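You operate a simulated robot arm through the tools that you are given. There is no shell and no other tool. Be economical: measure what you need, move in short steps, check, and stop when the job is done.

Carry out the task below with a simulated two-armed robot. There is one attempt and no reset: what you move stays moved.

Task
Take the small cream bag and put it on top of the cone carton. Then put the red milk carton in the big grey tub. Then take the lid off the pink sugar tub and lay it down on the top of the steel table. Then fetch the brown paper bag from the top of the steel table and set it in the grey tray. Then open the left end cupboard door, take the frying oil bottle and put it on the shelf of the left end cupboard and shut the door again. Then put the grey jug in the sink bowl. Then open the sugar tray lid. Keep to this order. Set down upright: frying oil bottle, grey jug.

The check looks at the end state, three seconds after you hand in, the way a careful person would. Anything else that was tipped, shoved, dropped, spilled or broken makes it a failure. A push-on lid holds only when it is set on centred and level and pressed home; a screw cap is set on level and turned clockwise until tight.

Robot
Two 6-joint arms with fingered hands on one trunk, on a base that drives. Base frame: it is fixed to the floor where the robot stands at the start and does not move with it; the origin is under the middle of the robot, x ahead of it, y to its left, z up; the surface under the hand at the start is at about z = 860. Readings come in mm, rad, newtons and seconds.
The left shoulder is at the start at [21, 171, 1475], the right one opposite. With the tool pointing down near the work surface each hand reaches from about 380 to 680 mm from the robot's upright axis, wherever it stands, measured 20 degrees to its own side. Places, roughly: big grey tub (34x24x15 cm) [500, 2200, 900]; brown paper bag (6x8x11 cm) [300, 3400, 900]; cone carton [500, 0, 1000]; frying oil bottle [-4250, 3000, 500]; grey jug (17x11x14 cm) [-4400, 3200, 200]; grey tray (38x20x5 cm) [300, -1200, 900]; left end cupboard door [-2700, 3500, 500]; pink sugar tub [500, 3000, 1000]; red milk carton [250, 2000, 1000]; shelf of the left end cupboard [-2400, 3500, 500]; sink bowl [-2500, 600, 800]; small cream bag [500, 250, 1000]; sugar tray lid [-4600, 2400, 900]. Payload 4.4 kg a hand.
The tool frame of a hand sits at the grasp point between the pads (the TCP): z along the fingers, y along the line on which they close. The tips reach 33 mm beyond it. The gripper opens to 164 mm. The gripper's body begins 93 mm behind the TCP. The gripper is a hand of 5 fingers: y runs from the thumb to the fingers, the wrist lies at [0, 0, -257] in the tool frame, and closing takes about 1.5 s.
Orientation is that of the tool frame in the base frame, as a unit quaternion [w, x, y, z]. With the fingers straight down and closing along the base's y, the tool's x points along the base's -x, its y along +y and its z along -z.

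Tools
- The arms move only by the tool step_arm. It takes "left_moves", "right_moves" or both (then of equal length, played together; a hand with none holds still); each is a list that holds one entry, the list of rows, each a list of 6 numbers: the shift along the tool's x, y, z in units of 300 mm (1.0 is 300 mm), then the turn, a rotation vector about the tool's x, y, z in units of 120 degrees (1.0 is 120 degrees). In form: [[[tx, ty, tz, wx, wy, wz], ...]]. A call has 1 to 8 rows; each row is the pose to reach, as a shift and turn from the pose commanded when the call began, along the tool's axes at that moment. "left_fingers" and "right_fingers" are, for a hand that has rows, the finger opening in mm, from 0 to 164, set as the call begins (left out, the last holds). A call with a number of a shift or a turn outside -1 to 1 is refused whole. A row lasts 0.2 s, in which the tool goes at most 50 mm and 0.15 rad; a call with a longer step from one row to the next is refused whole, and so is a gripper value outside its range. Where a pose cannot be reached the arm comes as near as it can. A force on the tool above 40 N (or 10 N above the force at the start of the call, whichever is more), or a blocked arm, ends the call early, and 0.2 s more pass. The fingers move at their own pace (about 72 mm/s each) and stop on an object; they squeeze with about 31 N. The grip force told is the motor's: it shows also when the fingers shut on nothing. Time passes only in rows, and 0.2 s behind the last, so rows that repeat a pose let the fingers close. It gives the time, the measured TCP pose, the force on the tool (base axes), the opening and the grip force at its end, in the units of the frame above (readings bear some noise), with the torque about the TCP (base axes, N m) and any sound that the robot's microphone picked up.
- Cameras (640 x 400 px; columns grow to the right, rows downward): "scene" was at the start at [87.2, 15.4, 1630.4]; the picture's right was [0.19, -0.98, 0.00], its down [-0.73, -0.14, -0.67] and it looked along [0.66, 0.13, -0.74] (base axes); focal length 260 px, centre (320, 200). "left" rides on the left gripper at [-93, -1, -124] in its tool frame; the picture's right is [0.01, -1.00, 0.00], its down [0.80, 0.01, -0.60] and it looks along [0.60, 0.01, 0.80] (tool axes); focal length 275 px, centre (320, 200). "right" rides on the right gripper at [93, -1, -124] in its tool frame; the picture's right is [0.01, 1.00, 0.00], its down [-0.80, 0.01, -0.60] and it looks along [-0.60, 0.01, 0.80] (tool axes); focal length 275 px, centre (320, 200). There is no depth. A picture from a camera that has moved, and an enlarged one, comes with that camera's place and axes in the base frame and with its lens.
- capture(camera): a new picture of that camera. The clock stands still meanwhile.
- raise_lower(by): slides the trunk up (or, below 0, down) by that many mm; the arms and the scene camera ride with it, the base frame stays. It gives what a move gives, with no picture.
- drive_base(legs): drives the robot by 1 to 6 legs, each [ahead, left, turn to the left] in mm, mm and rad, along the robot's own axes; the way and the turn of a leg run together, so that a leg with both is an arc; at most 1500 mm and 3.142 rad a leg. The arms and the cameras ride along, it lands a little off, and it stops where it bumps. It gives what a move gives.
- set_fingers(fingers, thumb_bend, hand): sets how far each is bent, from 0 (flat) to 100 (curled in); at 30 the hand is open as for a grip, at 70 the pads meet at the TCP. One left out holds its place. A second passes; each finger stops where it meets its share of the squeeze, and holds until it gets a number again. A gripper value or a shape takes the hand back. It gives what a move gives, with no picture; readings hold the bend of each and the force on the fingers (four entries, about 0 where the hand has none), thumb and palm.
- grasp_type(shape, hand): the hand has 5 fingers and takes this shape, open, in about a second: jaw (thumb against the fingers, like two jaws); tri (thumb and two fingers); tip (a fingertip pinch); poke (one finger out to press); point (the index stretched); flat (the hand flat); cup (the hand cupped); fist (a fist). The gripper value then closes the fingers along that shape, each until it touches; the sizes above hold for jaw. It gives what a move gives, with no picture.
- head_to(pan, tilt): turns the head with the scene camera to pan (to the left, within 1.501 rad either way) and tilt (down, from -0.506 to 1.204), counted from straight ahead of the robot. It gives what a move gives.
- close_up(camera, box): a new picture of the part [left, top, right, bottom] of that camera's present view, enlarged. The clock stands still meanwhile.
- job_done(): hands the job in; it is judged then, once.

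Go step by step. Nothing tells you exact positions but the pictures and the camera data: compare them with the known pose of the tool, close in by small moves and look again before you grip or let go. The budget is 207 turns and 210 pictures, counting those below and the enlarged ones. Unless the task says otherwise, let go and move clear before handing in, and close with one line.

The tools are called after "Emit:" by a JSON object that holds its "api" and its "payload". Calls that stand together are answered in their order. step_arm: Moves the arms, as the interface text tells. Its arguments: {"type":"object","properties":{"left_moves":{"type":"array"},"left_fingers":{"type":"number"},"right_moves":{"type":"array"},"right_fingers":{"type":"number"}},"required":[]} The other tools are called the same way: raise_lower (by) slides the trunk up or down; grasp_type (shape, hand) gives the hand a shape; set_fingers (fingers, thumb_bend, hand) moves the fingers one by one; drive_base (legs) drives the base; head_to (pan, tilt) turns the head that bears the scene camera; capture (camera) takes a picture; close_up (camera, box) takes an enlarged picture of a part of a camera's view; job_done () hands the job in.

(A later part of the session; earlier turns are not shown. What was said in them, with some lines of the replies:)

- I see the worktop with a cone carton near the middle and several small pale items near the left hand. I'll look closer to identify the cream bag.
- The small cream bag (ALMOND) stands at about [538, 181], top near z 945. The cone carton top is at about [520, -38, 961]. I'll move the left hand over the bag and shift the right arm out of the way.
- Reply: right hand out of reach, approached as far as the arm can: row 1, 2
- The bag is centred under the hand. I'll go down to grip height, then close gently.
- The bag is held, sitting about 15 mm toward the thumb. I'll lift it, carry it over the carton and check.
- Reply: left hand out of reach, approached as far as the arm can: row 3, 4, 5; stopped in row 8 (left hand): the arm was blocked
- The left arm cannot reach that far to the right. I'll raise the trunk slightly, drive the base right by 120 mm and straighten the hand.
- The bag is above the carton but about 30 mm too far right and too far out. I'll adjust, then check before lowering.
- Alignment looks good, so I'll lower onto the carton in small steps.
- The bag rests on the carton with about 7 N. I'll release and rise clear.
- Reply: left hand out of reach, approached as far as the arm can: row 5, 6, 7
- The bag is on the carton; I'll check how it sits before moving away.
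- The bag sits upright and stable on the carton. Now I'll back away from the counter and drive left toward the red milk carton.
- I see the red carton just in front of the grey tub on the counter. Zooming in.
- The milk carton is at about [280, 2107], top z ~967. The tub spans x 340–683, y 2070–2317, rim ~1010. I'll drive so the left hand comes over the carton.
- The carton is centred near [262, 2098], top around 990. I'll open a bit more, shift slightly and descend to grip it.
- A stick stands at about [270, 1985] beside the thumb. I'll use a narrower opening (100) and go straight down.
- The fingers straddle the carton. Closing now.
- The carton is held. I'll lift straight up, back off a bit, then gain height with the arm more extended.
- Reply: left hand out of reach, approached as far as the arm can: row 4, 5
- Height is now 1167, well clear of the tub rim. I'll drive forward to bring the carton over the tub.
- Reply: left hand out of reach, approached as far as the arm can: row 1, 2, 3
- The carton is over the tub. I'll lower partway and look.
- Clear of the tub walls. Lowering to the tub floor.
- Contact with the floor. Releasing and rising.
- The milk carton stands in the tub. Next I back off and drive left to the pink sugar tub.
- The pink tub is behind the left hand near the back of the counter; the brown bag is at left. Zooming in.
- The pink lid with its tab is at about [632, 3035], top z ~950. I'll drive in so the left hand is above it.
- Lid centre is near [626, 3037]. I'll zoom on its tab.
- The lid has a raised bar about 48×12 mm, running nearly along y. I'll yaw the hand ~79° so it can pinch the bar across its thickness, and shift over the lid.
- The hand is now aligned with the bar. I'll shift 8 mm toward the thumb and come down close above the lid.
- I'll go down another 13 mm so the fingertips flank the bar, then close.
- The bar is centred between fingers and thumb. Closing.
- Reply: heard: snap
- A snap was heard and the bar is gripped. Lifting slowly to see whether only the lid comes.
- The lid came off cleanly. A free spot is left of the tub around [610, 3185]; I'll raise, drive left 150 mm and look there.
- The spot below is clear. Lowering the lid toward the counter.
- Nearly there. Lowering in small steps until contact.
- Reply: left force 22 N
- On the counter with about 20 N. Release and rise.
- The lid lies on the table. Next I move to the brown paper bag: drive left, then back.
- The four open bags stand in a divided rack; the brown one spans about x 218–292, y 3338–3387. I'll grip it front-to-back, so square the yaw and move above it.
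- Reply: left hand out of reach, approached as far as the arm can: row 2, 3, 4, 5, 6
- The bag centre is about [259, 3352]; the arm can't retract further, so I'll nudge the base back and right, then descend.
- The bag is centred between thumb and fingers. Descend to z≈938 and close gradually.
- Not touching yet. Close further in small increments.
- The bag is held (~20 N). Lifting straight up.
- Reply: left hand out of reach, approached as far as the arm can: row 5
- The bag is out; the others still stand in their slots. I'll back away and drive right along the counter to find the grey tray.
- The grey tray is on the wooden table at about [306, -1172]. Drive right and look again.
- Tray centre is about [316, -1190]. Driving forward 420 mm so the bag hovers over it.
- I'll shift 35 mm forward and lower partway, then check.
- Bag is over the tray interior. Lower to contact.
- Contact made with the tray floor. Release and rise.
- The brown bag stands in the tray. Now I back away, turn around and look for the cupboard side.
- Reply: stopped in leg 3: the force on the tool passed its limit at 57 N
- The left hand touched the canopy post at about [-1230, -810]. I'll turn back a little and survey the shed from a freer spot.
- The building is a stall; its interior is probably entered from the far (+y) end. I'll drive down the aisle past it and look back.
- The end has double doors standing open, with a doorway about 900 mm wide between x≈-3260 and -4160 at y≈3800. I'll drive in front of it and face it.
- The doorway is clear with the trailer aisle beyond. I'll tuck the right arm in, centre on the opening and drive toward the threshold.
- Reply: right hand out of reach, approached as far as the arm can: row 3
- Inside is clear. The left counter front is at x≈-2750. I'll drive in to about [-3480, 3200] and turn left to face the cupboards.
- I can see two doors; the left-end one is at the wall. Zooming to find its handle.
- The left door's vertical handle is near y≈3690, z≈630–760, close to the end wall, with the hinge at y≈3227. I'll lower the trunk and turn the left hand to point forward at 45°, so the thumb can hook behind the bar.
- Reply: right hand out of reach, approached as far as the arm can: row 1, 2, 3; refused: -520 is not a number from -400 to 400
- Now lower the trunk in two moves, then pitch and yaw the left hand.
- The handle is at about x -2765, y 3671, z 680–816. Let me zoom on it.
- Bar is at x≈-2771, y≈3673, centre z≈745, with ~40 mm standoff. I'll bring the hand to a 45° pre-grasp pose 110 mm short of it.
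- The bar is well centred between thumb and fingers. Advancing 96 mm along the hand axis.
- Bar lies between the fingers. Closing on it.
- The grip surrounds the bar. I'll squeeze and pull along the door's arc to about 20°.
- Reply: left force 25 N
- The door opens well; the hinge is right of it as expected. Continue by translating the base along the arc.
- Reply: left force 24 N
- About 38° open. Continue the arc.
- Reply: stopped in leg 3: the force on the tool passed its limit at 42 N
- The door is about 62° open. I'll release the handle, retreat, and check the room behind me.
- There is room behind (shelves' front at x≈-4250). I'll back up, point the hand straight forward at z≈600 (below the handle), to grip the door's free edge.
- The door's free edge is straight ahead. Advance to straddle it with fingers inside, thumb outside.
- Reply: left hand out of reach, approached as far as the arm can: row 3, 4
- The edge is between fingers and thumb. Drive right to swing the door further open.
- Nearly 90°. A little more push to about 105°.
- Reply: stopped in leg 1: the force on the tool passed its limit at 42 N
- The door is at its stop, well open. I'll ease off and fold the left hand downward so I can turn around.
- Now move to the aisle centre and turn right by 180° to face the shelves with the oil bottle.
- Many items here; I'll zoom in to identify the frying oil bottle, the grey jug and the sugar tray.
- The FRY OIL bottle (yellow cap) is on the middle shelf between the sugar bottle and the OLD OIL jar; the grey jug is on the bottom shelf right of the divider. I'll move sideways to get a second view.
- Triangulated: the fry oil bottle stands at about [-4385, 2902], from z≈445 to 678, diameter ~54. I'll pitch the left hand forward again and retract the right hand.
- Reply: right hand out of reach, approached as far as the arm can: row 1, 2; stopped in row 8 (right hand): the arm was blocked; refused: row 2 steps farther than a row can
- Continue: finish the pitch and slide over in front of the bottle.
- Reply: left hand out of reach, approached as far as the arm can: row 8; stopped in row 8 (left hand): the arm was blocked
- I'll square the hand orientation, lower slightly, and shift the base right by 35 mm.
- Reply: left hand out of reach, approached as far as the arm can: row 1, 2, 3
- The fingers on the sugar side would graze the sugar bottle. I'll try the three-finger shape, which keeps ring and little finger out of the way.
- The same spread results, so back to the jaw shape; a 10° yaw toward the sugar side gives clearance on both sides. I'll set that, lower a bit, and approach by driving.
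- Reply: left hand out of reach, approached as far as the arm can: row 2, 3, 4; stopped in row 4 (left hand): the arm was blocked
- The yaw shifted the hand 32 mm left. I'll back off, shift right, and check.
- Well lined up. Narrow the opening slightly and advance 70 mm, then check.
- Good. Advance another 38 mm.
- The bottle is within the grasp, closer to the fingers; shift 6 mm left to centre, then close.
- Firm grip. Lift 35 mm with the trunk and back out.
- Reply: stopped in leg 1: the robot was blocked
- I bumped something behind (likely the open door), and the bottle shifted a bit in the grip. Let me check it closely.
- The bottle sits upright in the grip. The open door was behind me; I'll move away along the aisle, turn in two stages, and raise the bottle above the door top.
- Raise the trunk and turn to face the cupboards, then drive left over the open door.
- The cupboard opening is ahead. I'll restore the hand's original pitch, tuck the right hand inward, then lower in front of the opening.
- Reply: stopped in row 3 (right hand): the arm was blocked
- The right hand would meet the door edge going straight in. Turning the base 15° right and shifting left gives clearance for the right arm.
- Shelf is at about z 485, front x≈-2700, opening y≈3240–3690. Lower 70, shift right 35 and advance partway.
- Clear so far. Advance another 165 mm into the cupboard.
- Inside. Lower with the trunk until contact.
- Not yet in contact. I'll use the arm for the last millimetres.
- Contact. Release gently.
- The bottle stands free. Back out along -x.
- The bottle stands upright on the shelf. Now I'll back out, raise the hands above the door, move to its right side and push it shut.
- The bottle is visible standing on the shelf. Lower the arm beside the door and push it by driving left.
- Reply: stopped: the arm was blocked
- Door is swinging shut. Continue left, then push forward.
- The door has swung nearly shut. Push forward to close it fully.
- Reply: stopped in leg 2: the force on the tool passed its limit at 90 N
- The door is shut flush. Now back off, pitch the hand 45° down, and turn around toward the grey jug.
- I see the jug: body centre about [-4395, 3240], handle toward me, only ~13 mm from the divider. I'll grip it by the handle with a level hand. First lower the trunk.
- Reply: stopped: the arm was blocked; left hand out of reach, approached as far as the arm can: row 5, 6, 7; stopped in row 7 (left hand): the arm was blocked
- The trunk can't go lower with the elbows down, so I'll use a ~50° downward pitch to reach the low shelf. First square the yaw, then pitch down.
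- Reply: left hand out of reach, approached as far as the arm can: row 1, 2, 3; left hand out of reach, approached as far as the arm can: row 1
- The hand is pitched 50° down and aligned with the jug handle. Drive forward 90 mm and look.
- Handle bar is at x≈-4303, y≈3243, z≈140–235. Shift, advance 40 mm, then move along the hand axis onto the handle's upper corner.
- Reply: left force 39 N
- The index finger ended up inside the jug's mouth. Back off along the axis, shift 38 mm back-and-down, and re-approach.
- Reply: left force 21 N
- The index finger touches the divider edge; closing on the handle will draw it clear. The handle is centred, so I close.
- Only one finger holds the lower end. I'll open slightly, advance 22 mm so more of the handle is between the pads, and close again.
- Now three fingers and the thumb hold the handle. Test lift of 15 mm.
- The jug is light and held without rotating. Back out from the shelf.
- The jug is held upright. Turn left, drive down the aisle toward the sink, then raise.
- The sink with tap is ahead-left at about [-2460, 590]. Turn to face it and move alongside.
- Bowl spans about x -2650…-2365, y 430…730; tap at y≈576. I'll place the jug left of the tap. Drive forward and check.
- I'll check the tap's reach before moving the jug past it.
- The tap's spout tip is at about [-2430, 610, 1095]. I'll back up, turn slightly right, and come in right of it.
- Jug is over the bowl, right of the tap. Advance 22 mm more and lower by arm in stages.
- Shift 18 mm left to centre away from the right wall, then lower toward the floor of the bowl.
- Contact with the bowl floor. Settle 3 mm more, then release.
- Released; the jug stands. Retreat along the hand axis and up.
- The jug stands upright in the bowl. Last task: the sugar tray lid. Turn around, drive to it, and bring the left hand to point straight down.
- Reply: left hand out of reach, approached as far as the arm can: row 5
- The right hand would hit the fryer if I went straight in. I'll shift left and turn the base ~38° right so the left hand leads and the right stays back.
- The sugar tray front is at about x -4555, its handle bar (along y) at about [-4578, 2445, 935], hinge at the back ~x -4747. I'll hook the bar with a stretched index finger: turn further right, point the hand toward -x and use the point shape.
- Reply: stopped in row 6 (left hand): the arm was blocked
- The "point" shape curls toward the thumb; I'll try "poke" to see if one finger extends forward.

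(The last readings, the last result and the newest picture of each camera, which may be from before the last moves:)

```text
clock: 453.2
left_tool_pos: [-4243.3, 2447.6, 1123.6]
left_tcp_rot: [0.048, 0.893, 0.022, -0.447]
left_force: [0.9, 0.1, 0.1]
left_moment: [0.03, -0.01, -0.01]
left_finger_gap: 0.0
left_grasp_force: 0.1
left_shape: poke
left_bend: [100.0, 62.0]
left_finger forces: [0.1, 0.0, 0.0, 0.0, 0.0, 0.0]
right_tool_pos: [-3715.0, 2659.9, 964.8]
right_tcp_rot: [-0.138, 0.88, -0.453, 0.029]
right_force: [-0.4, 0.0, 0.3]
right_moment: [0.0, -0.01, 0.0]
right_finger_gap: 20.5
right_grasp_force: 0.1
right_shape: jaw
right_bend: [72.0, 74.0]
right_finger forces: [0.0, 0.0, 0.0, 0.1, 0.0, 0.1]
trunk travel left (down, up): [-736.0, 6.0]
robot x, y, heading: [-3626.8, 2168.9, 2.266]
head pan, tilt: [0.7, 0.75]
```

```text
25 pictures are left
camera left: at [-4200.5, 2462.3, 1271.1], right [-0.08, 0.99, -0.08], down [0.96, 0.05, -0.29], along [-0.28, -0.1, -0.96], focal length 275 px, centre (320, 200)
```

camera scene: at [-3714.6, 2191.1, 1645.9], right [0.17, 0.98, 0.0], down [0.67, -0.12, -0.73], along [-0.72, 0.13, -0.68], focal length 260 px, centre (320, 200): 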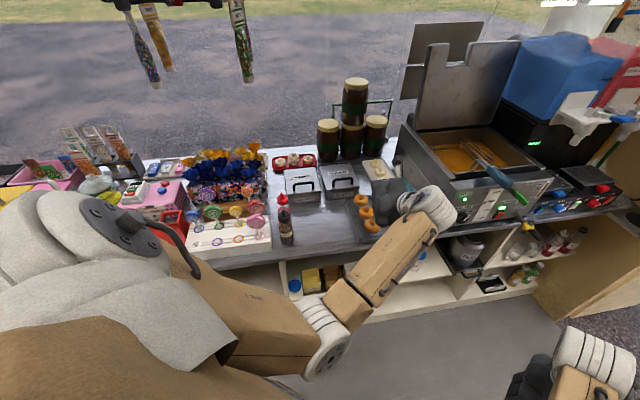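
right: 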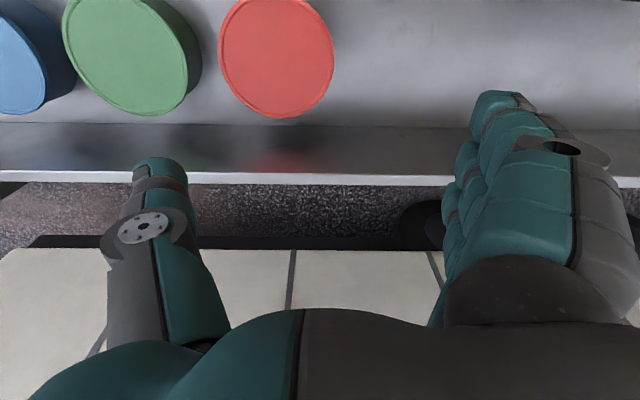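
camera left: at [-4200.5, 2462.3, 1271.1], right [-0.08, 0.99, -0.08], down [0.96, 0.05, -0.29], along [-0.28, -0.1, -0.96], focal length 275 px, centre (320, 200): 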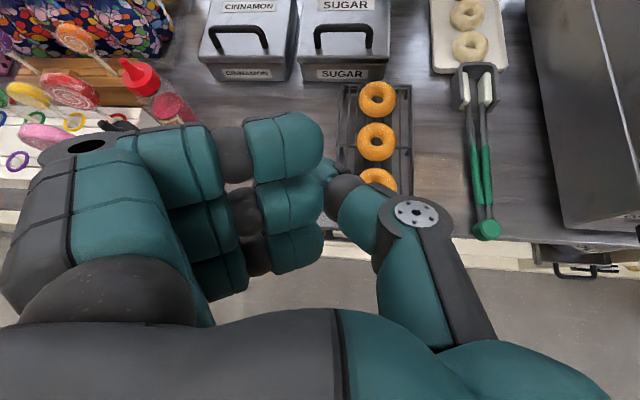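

Neither shape gives a forward finger. Better: pinch the bar with a vertical hand (thumb on the near side) and follow the lid's arc. Restore the jaw shape, make the hand vertical with the closing axis along x, and bring the arm to the left side of the robot.

Emit:
{"api": "step_arm", "payload": {"left_moves": [[[0, 0, -0.02, 0, 0.065, 0], [0, 0, -0.04, 0, 0.13, 0], [0, 0, -0.06, 0, 0.195, 0], [0, 0, -0.08, 0, 0.26, 0], [0, 0, -0.1, 0, 0.325, 0], [0, 0, -0.1, 0, 0.385, 0], [0, 0, -0.1, 0, 0.444, 0]]]}}

Emit:
{"api": "grasp_type", "payload": {"shape": "jaw", "hand": "left"}}

Emit:
{"api": "step_arm", "payload": {"left_moves": [[[0, 0.1, 0, 0, 0, 0.07], [0, 0.2, 0, 0, 0, 0.14], [0, 0.3, 0, 0, 0, 0.21], [0, 0.4, 0, 0, 0, 0.28], [0, 0.5, 0, 0, 0, 0.35], [0, 0.6, 0, 0, 0, 0.42], [0, 0.7, 0, 0, 0, 0.49], [0, 0.8, 0, 0, 0, 0.56]]], "left_fingers": 44}}

Emit:
{"api": "step_arm", "payload": {"left_moves": [[[0, 0, 0, 0, 0, 0.065], [0, 0, 0, 0, 0, 0.13], [0, 0, 0, 0, 0, 0.19]]]}}

```text
clock: 454.8
left_tool_pos: [-4237.8, 2464.8, 1124.8]
left_tcp_rot: [0.035, 0.999, 0.042, 0.002]
left_force: [0.1, 0.4, -0.2]
left_moment: [-0.02, -0.02, -0.02]
left_finger_gap: 0.1
left_grasp_force: 0.1
left_shape: poke
left_bend: [100.0, 62.0]
left_finger forces: [0.1, 0.0, 0.1, 0.0, 0.0, 0.0]
left hand out of reach, approached as far as the arm can: row 5, 6, 7
right_tool_pos: [-3715.5, 2659.9, 964.7]
right_tcp_rot: [-0.139, 0.88, -0.454, 0.03]
right_force: [-0.9, -0.5, -0.7]
right_moment: [0.0, -0.03, 0.01]
right_finger_gap: 20.6
right_grasp_force: 0.1
right_shape: jaw
right_bend: [72.0, 74.0]
right_finger forces: [0.0, 0.0, 0.1, 0.0, 0.1, 0.0]
trunk travel left (down, up): [-736.0, 6.0]
robot x, y, heading: [-3626.0, 2168.6, 2.266]
head pan, tilt: [0.7, 0.75]
```

```text
clock: 455.7
left_tool_pos: [-4236.1, 2465.4, 1125.3]
left_tcp_rot: [0.033, 0.999, 0.041, -0.002]
left_force: [-0.1, -0.4, -1.0]
left_moment: [0.0, 0.01, 0.01]
left_finger_gap: 164.0
left_grasp_force: 0.1
left_shape: jaw
left_bend: [30.0, 30.0]
left_finger forces: [0.0, 0.1, 0.0, 0.0, 0.0, 0.1]
right_tool_pos: [-3716.1, 2659.7, 964.8]
right_tcp_rot: [-0.139, 0.879, -0.455, 0.03]
right_force: [0.1, -0.1, 0.1]
right_moment: [0.01, -0.04, -0.02]
right_finger_gap: 20.5
right_grasp_force: 0.1
right_shape: jaw
right_bend: [72.0, 74.0]
right_finger forces: [0.0, 0.0, 0.0, 0.0, 0.0, 0.0]
trunk travel left (down, up): [-736.0, 6.0]
robot x, y, heading: [-3629.3, 2166.5, 2.269]
head pan, tilt: [0.7, 0.75]
```

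```text
clock: 457.5
left_tool_pos: [-4226.6, 2196.4, 1130.5]
left_tcp_rot: [0.018, 0.854, -0.52, 0.011]
left_force: [0.5, -0.4, 0.0]
left_moment: [-0.03, 0.01, -0.03]
left_finger_gap: 44.3
left_grasp_force: 0.0
left_shape: jaw
left_bend: [73.0, 76.0]
left_finger forces: [0.0, 0.0, 0.0, 0.0, 0.1, 0.1]
left hand out of reach, approached as far as the arm can: row 1, 2, 3, 4, 5, 6, 7, 8
right_tool_pos: [-3714.4, 2659.4, 963.1]
right_tcp_rot: [-0.138, 0.88, -0.454, 0.03]
right_force: [0.7, -0.6, 1.0]
right_moment: [-0.01, 0.02, -0.02]
right_finger_gap: 20.4
right_grasp_force: 0.2
right_shape: jaw
right_bend: [72.0, 74.0]
right_finger forces: [0.0, 0.0, 0.1, 0.1, 0.1, 0.0]
trunk travel left (down, up): [-736.0, 6.0]
robot x, y, heading: [-3624.0, 2167.8, 2.266]
head pan, tilt: [0.7, 0.75]
```

```text
clock: 458.3
left_tool_pos: [-4229.6, 2187.7, 1126.4]
left_tcp_rot: [0.023, 0.734, -0.678, 0.021]
left_force: [0.4, -0.5, 0.2]
left_moment: [0.03, 0.03, -0.01]
left_finger_gap: 44.2
left_grasp_force: 0.0
left_shape: jaw
left_bend: [73.0, 76.0]
left_finger forces: [0.0, 0.1, 0.0, 0.0, 0.0, 0.0]
left hand out of reach, approached as far as the arm can: row 1, 2, 3
right_tool_pos: [-3715.6, 2660.6, 963.9]
right_tcp_rot: [-0.139, 0.88, -0.453, 0.03]
right_force: [-0.8, -0.1, 1.0]
right_moment: [0.0, 0.0, -0.02]
right_finger_gap: 20.6
right_grasp_force: 0.1
right_shape: jaw
right_bend: [72.0, 74.0]
right_finger forces: [0.0, 0.0, 0.0, 0.1, 0.0, 0.0]
trunk travel left (down, up): [-736.0, 6.0]
robot x, y, heading: [-3628.5, 2169.4, 2.275]
head pan, tilt: [0.7, 0.75]
```

Now drive so the hand comes over the sugar tray's handle.

Emit:
{"api": "drive_base", "payload": {"legs": [[410, 98, 0]]}}

Emit:
{"api": "capture", "payload": {"camera": "left"}}

```text
clock: 460.8
left_tool_pos: [-4563.0, 2429.0, 1126.9]
left_tcp_rot: [0.022, 0.738, -0.674, 0.022]
left_force: [0.0, 1.7, 0.0]
left_moment: [0.01, 0.0, 0.0]
left_finger_gap: 44.2
left_grasp_force: 0.1
left_shape: jaw
left_bend: [73.0, 76.0]
left_finger forces: [0.0, 0.0, 0.0, 0.0, 0.1, 0.0]
right_tool_pos: [-4052.3, 2900.9, 964.2]
right_tcp_rot: [-0.139, 0.881, -0.45, 0.03]
right_force: [0.3, -0.4, 0.0]
right_moment: [-0.02, -0.05, -0.04]
right_finger_gap: 20.4
right_grasp_force: 0.1
right_shape: jaw
right_bend: [72.0, 74.0]
right_finger forces: [0.1, 0.0, 0.0, 0.0, 0.0, 0.0]
trunk travel left (down, up): [-736.0, 6.0]
robot x, y, heading: [-3958.0, 2416.4, 2.275]
head pan, tilt: [0.7, 0.75]
```

```text
24 pictures are left
camera left: at [-4571.8, 2527.3, 1243.8], right [1.0, 0.08, 0.0], down [0.06, -0.76, 0.65], along [0.05, -0.65, -0.76], focal length 275 px, centre (320, 200)
```

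left: 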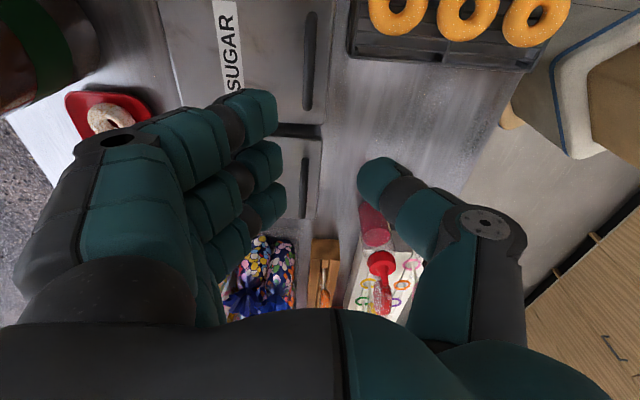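

The bar is right under the hand. Square up, move over it and descend to just above.

Emit:
{"api": "step_arm", "payload": {"left_moves": [[[-0.03, 0.03, 0.05, 0, -0.015, 0.022], [-0.05, 0.05, 0.15, 0, -0.03, 0.043], [-0.05, 0.05, 0.28, 0, -0.03, 0.043], [-0.05, 0.05, 0.41, 0, -0.03, 0.043], [-0.05, 0.05, 0.41, 0, -0.03, 0.043]]]}}

Emit:
{"api": "capture", "payload": {"camera": "left"}}

```text
clock: 462.0
left_tool_pos: [-4581.3, 2432.2, 1001.3]
left_tcp_rot: [0.001, -0.706, 0.708, 0.003]
left_force: [0.4, -0.2, 0.0]
left_moment: [-0.01, 0.01, -0.05]
left_finger_gap: 44.5
left_grasp_force: 0.0
left_shape: jaw
left_bend: [73.0, 76.0]
left_finger forces: [0.1, 0.1, 0.1, 0.1, 0.0, 0.0]
right_tool_pos: [-4051.8, 2900.7, 963.8]
right_tcp_rot: [-0.138, 0.882, -0.451, 0.029]
right_force: [-0.6, 0.8, 1.2]
right_moment: [-0.01, 0.02, 0.0]
right_finger_gap: 20.0
right_grasp_force: 0.1
right_shape: jaw
right_bend: [72.0, 74.0]
right_finger forces: [0.0, 0.0, 0.0, 0.1, 0.0, 0.0]
trunk travel left (down, up): [-736.0, 6.0]
robot x, y, heading: [-3960.3, 2410.1, 2.27]
head pan, tilt: [0.7, 0.75]
```

```text
23 pictures are left
camera left: at [-4580.5, 2525.0, 1125.2], right [1.0, -0.01, 0.0], down [-0.01, -0.8, 0.6], along [-0.01, -0.6, -0.8], focal length 275 px, centre (320, 200)
```

left: 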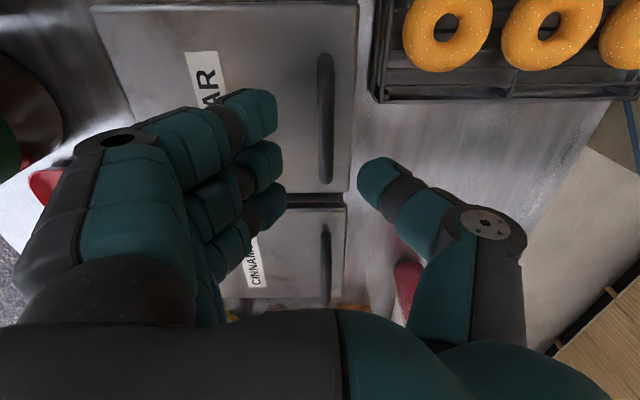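

Aligned. Descend 43 mm and close on the bar.

Emit:
{"api": "step_arm", "payload": {"left_moves": [[[-0.033, 0, 0.07, 0, 0, 0], [-0.033, 0, 0.143, 0, 0, 0], [-0.033, 0, 0.143, 0, 0, 0]]]}}

Emit:
{"api": "step_arm", "payload": {"left_moves": [[[0, 0, 0, 0, 0, 0], [0, 0, 0, 0, 0, 0], [0, 0, 0, 0, 0, 0], [0, 0, 0, 0, 0, 0]]], "left_fingers": 2}}

Emit:
{"api": "capture", "payload": {"camera": "left"}}

```text
clock: 462.8
left_tool_pos: [-4579.8, 2444.1, 959.8]
left_tcp_rot: [0.001, -0.706, 0.708, 0.001]
left_force: [-0.3, 0.1, 0.4]
left_moment: [0.0, 0.03, 0.02]
left_finger_gap: 44.4
left_grasp_force: 0.0
left_shape: jaw
left_bend: [73.0, 76.0]
left_finger forces: [0.1, 0.0, 0.1, 0.0, 0.1, 0.0]
right_tool_pos: [-4050.9, 2900.8, 964.3]
right_tcp_rot: [-0.138, 0.881, -0.451, 0.029]
right_force: [0.0, 0.1, -0.6]
right_moment: [-0.01, -0.05, 0.03]
right_finger_gap: 20.6
right_grasp_force: 0.1
right_shape: jaw
right_bend: [72.0, 74.0]
right_finger forces: [0.0, 0.0, 0.1, 0.1, 0.0, 0.0]
trunk travel left (down, up): [-736.0, 6.0]
robot x, y, heading: [-3957.2, 2412.5, 2.274]
head pan, tilt: [0.7, 0.75]
```

```text
clock: 463.8
left_tool_pos: [-4580.8, 2442.7, 959.8]
left_tcp_rot: [0.0, -0.706, 0.708, 0.001]
left_force: [-5.7, 0.2, 1.6]
left_moment: [0.01, 0.13, 0.15]
left_finger_gap: 4.2
left_grasp_force: 30.8
left_shape: jaw
left_bend: [68.0, 73.0]
left_finger forces: [3.7, 14.2, 12.8, 1.1, 25.1, 0.1]
right_tool_pos: [-4052.4, 2901.7, 964.1]
right_tcp_rot: [-0.139, 0.881, -0.451, 0.029]
right_force: [0.2, 1.1, 0.4]
right_moment: [0.01, 0.02, -0.01]
right_finger_gap: 20.5
right_grasp_force: 0.1
right_shape: jaw
right_bend: [72.0, 74.0]
right_finger forces: [0.0, 0.0, 0.0, 0.0, 0.0, 0.0]
trunk travel left (down, up): [-736.0, 6.0]
robot x, y, heading: [-3958.1, 2415.2, 2.272]
head pan, tilt: [0.7, 0.75]
```

```text
22 pictures are left
camera left: at [-4580.5, 2534.8, 1083.5], right [1.0, -0.01, 0.0], down [-0.01, -0.8, 0.6], along [-0.01, -0.6, -0.8], focal length 275 px, centre (320, 200)
```

left: 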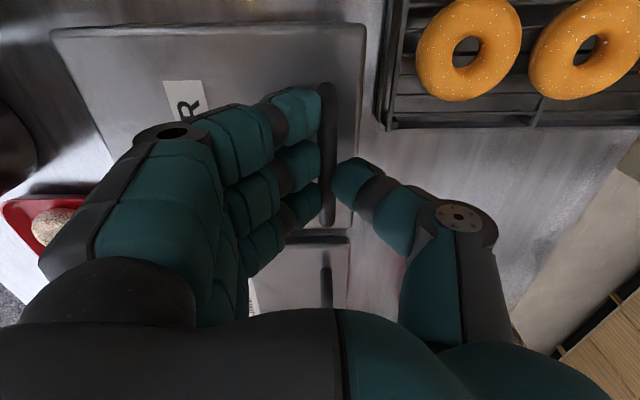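

The bar is gripped. Lift along the hinge arc to about 30°.

Emit:
{"api": "step_arm", "payload": {"left_moves": [[[0, 0.034, -0.09, 0, 0, 0], [0, 0.083, -0.173, 0, 0, 0], [0, 0.147, -0.247, 0, 0, 0]]]}}

Emit:
{"api": "capture", "payload": {"camera": "left"}}

```text
clock: 464.6
left_tool_pos: [-4620.9, 2442.3, 1033.7]
left_tcp_rot: [-0.002, 0.707, -0.707, -0.001]
left_force: [2.5, 3.2, -0.8]
left_moment: [-0.05, -0.26, 0.11]
left_finger_gap: 4.5
left_grasp_force: 30.4
left_shape: jaw
left_bend: [66.0, 76.0]
left_finger forces: [1.5, 17.6, 12.3, 0.4, 39.5, 0.0]
right_tool_pos: [-4051.0, 2902.0, 963.6]
right_tcp_rot: [-0.138, 0.881, -0.451, 0.03]
right_force: [0.6, -1.3, 0.2]
right_moment: [-0.01, -0.02, -0.02]
right_finger_gap: 20.7
right_grasp_force: 0.0
right_shape: jaw
right_bend: [72.0, 74.0]
right_finger forces: [0.1, 0.0, 0.0, 0.0, 0.1, 0.0]
trunk travel left (down, up): [-736.0, 6.0]
robot x, y, heading: [-3959.6, 2416.9, 2.274]
head pan, tilt: [0.7, 0.75]
```

```text
21 pictures are left
camera left: at [-4620.8, 2534.6, 1156.6], right [1.0, -0.01, 0.0], down [-0.01, -0.8, 0.6], along [-0.01, -0.6, -0.8], focal length 275 px, centre (320, 200)
```

left: 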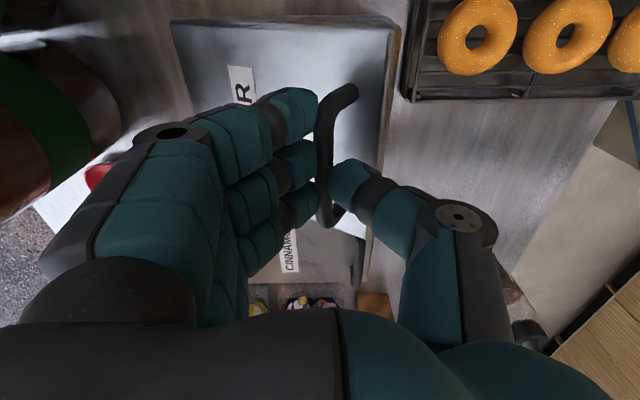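

The lid is hinged at the back and lifting well. Continue to about 70°.

Emit:
{"api": "step_arm", "payload": {"left_moves": [[[0, 0.075, -0.061, 0, 0, 0], [0, 0.159, -0.108, 0, 0, 0], [0, 0.25, -0.14, 0, 0, 0], [0, 0.345, -0.156, 0, 0, 0]]]}}

Emit:
{"api": "capture", "payload": {"camera": "left"}}

```text
clock: 465.6
left_tool_pos: [-4726.3, 2442.3, 1084.0]
left_tcp_rot: [-0.002, -0.707, 0.707, 0.002]
left_force: [2.5, -3.1, 17.2]
left_moment: [-0.13, -0.31, 0.15]
left_finger_gap: 6.0
left_grasp_force: 31.2
left_shape: jaw
left_bend: [66.0, 79.0]
left_finger forces: [1.3, 18.9, 10.6, 0.2, 47.5, 0.1]
right_tool_pos: [-4051.0, 2901.0, 964.7]
right_tcp_rot: [-0.138, 0.882, -0.45, 0.029]
right_force: [0.4, 0.3, -0.6]
right_moment: [-0.03, 0.0, -0.01]
right_finger_gap: 20.3
right_grasp_force: 0.0
right_shape: jaw
right_bend: [72.0, 74.0]
right_finger forces: [0.1, 0.0, 0.0, 0.0, 0.0, 0.1]
trunk travel left (down, up): [-736.0, 6.0]
robot x, y, heading: [-3958.3, 2408.8, 2.273]
head pan, tilt: [0.7, 0.75]
```

```text
20 pictures are left
camera left: at [-4725.4, 2534.9, 1207.0], right [1.0, -0.01, 0.0], down [-0.01, -0.8, 0.6], along [-0.01, -0.6, -0.8], focal length 275 px, centre (320, 200)
```

left: 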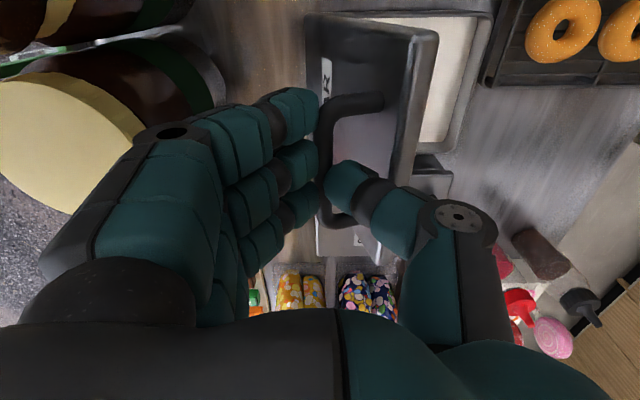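

About 70° open with the sugar visible. The arm is near its reach limit, so I push further by driving the base toward -x.

Emit:
{"api": "drive_base", "payload": {"legs": [[34, 41, 0]]}}

Emit:
{"api": "capture", "payload": {"camera": "left"}}

```text
clock: 466.6
left_tool_pos: [-4780.3, 2445.1, 1086.5]
left_tcp_rot: [-0.002, -0.706, 0.708, 0.006]
left_force: [-2.1, -0.6, 9.0]
left_moment: [-0.06, -0.17, 0.04]
left_finger_gap: 1.1
left_grasp_force: 30.7
left_shape: jaw
left_bend: [70.0, 77.0]
left_finger forces: [0.0, 0.0, 0.0, 0.1, 2.1, 0.1]
right_tool_pos: [-4098.8, 2901.5, 962.9]
right_tcp_rot: [-0.139, 0.882, -0.45, 0.031]
right_force: [-0.1, -0.9, -0.2]
right_moment: [-0.01, -0.06, 0.01]
right_finger_gap: 20.4
right_grasp_force: 0.0
right_shape: jaw
right_bend: [72.0, 74.0]
right_finger forces: [0.1, 0.0, 0.0, 0.1, 0.0, 0.0]
trunk travel left (down, up): [-736.0, 6.0]
robot x, y, heading: [-4005.7, 2413.1, 2.274]
head pan, tilt: [0.7, 0.75]
stopped in leg 1: the force on the tool passed its limit at 47 N (the readings are from after the stop); the commanded pose is now the measured one
```

```text
19 pictures are left
camera left: at [-4777.4, 2536.0, 1210.5], right [1.0, -0.02, -0.01], down [0.0, -0.8, 0.6], along [-0.02, -0.6, -0.8], focal length 275 px, centre (320, 200)
```

left: 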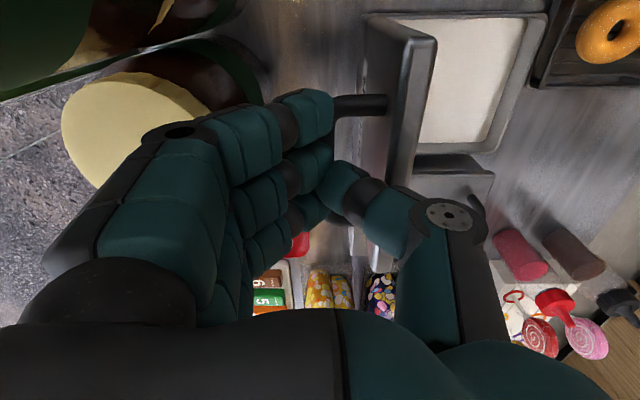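

The lid is about vertical and the bar slipped from the pads, probably at its stop. I'll rise carefully and look whether it stays open.

Emit:
{"api": "step_arm", "payload": {"left_moves": [[[0, 0, -0.05, 0, 0, 0], [0, 0, -0.15, 0, 0, 0], [0, 0, -0.2, 0, 0, 0]]]}}

Emit:
{"api": "capture", "payload": {"camera": "left"}}

```text
clock: 467.4
left_tool_pos: [-4776.2, 2444.5, 1146.8]
left_tcp_rot: [-0.003, -0.706, 0.708, 0.005]
left_force: [0.6, -0.8, 0.2]
left_moment: [-0.02, 0.01, 0.0]
left_finger_gap: 0.6
left_grasp_force: 30.7
left_shape: jaw
left_bend: [70.0, 77.0]
left_finger forces: [0.0, 0.0, 0.1, 0.0, 0.1, 0.0]
right_tool_pos: [-4097.4, 2903.3, 963.1]
right_tcp_rot: [-0.139, 0.881, -0.452, 0.03]
right_force: [1.1, 0.5, -0.5]
right_moment: [0.01, 0.0, -0.02]
right_finger_gap: 20.6
right_grasp_force: 0.0
right_shape: jaw
right_bend: [72.0, 74.0]
right_finger forces: [0.1, 0.0, 0.0, 0.0, 0.1, 0.1]
trunk travel left (down, up): [-736.0, 6.0]
robot x, y, heading: [-4005.3, 2410.9, 2.271]
head pan, tilt: [0.7, 0.75]
```

```text
18 pictures are left
camera left: at [-4773.8, 2536.0, 1270.6], right [1.0, -0.02, -0.01], down [-0.01, -0.8, 0.6], along [-0.02, -0.6, -0.8], focal length 275 px, centre (320, 200)
```

left: 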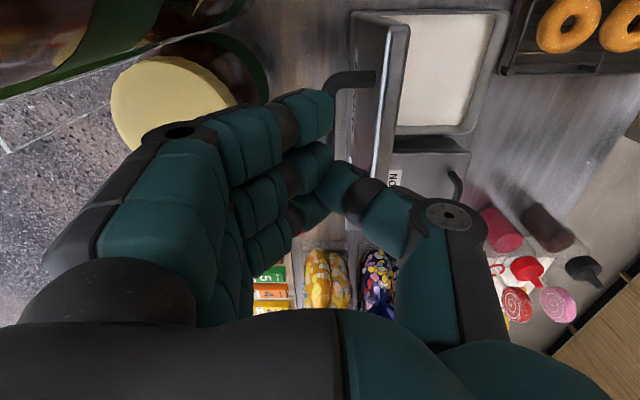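

The lid stays open on its own. Now move clear: drive back over it with margin.

Emit:
{"api": "raise_lower", "payload": {"by": 5}}

Emit:
{"api": "drive_base", "payload": {"legs": [[-240, -286, 0]]}}

Emit:
{"api": "head_to", "payload": {"pan": 0.75, "tilt": 0.65}}

Emit:
{"api": "capture", "payload": {"camera": "scene"}}

```text
clock: 468.0
left_tool_pos: [-4776.7, 2442.7, 1150.3]
left_tcp_rot: [-0.003, -0.706, 0.708, 0.005]
left_force: [0.8, 0.0, -1.0]
left_moment: [0.0, -0.01, 0.01]
left_finger_gap: 0.8
left_grasp_force: 30.7
left_shape: jaw
left_bend: [70.0, 77.0]
left_finger forces: [0.0, 0.1, 0.1, 0.0, 0.0, 0.0]
right_tool_pos: [-4098.9, 2901.9, 969.4]
right_tcp_rot: [-0.138, 0.881, -0.452, 0.031]
right_force: [-0.5, 0.0, 0.1]
right_moment: [-0.01, -0.02, 0.01]
right_finger_gap: 20.6
right_grasp_force: 0.0
right_shape: jaw
right_bend: [72.0, 74.0]
right_finger forces: [0.1, 0.0, 0.0, 0.1, 0.0, 0.0]
trunk travel left (down, up): [-741.0, 1.0]
robot x, y, heading: [-4009.3, 2411.2, 2.272]
head pan, tilt: [0.7, 0.75]
```

```text
clock: 470.3
left_tool_pos: [-4404.4, 2443.9, 1149.9]
left_tcp_rot: [0.003, 0.708, -0.706, -0.005]
left_force: [-0.1, 0.3, 0.2]
left_moment: [0.0, 0.01, 0.01]
left_finger_gap: 0.7
left_grasp_force: 30.9
left_shape: jaw
left_bend: [70.0, 77.0]
left_finger forces: [0.0, 0.0, 0.0, 0.0, 0.0, 0.0]
right_tool_pos: [-3728.2, 2905.7, 968.7]
right_tcp_rot: [-0.139, 0.882, -0.449, 0.028]
right_force: [0.2, 0.3, 0.5]
right_moment: [0.01, 0.03, 0.01]
right_finger_gap: 20.4
right_grasp_force: 0.1
right_shape: jaw
right_bend: [72.0, 74.0]
right_finger forces: [0.0, 0.0, 0.0, 0.1, 0.0, 0.1]
trunk travel left (down, up): [-741.0, 1.0]
robot x, y, heading: [-3633.6, 2417.5, 2.279]
head pan, tilt: [0.7, 0.75]
```

```text
clock: 471.0
left_tool_pos: [-4405.1, 2445.7, 1151.9]
left_tcp_rot: [0.002, 0.709, -0.706, -0.005]
left_force: [-0.2, -0.3, 0.2]
left_moment: [-0.01, 0.01, 0.02]
left_finger_gap: 0.7
left_grasp_force: 30.5
left_shape: jaw
left_bend: [70.0, 77.0]
left_finger forces: [0.0, 0.0, 0.0, 0.0, 0.1, 0.0]
right_tool_pos: [-3728.6, 2906.2, 968.9]
right_tcp_rot: [-0.138, 0.882, -0.449, 0.03]
right_force: [-0.2, -0.1, -0.1]
right_moment: [-0.03, -0.06, 0.01]
right_finger_gap: 20.3
right_grasp_force: 0.0
right_shape: jaw
right_bend: [72.0, 74.0]
right_finger forces: [0.1, 0.0, 0.0, 0.0, 0.0, 0.0]
trunk travel left (down, up): [-741.0, 1.0]
robot x, y, heading: [-3636.6, 2416.8, 2.278]
head pan, tilt: [0.75, 0.649]
```

```text
17 pictures are left
camera scene: at [-3728.3, 2433.6, 1659.5], right [0.11, 0.99, 0.0], down [0.6, -0.07, -0.8], along [-0.79, 0.09, -0.61], focal length 260 px, centre (320, 200)
```

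scene: 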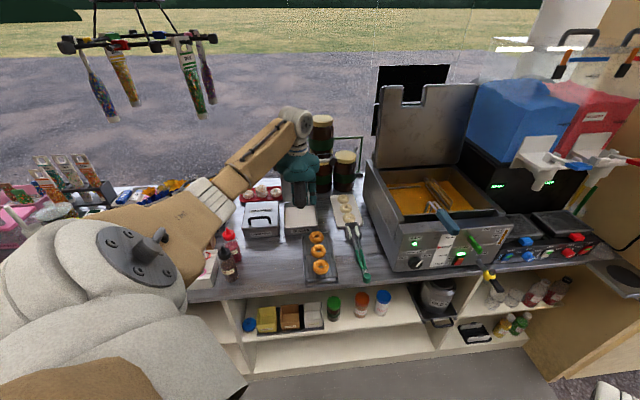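

Emit:
{"api": "drive_base", "payload": {"legs": [[-140, -160, 0]]}}

Emit:
{"api": "close_up", "payload": {"camera": "scene", "box": [220, 130, 420, 290]}}

Emit:
{"api": "capture", "payload": {"camera": "left"}}

```text
clock: 472.6
left_tool_pos: [-4194.8, 2438.7, 1151.1]
left_tcp_rot: [0.002, 0.709, -0.706, -0.005]
left_force: [0.5, 0.3, -0.3]
left_moment: [0.02, 0.01, 0.02]
left_finger_gap: 0.8
left_grasp_force: 31.1
left_shape: jaw
left_bend: [70.0, 77.0]
left_finger forces: [0.1, 0.0, 0.0, 0.1, 0.0, 0.0]
right_tool_pos: [-3519.7, 2902.1, 969.1]
right_tcp_rot: [-0.138, 0.883, -0.448, 0.029]
right_force: [1.3, 0.6, 0.1]
right_moment: [0.04, 0.05, 0.0]
right_finger_gap: 20.7
right_grasp_force: 0.1
right_shape: jaw
right_bend: [72.0, 74.0]
right_finger forces: [0.0, 0.0, 0.1, 0.0, 0.0, 0.1]
trunk travel left (down, up): [-741.0, 1.0]
robot x, y, heading: [-3424.8, 2410.1, 2.282]
head pan, tilt: [0.75, 0.649]
```

```text
2.50 times, centred on (320, 210) of scene
camera zoom: at [-3517.9, 2429.6, 1659.6], right [0.11, 0.99, 0.0], down [0.6, -0.07, -0.8], along [-0.79, 0.09, -0.6], focal length 649 px, centre (320, 175)
```

zoom: 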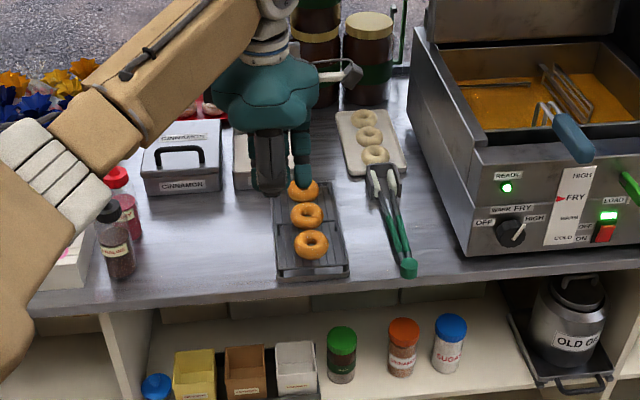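

```text
15 pictures are left
camera left: at [-4193.2, 2531.3, 1275.2], right [1.0, -0.01, -0.01], down [0.0, -0.8, 0.6], along [-0.01, -0.6, -0.8], focal length 275 px, centre (320, 200)
```

left: 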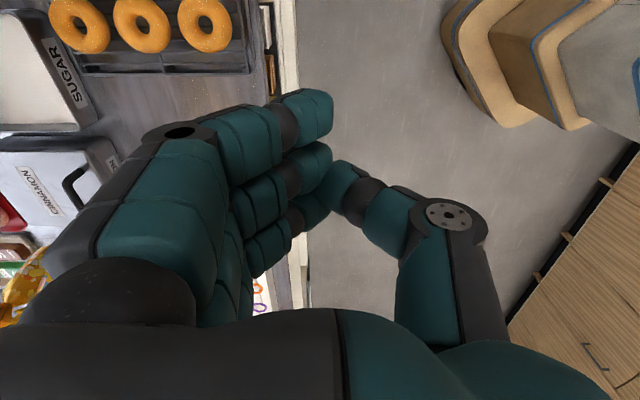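

The sugar tray is open with the white sugar showing, the lid has stayed up, and both hands are clear. I'm handing in.

Emit:
{"api": "job_done", "payload": {}}

```text
The job is handed in.
```

All seven tasks are done in the order you gave and the job is handed in, but three things are less than perfect: the almond bag overhangs the cone carton's edge by about 8 mm, the blue paper bag in the rack slid roughly 5–10 mm, and the left hand knocked a canopy post on the way.
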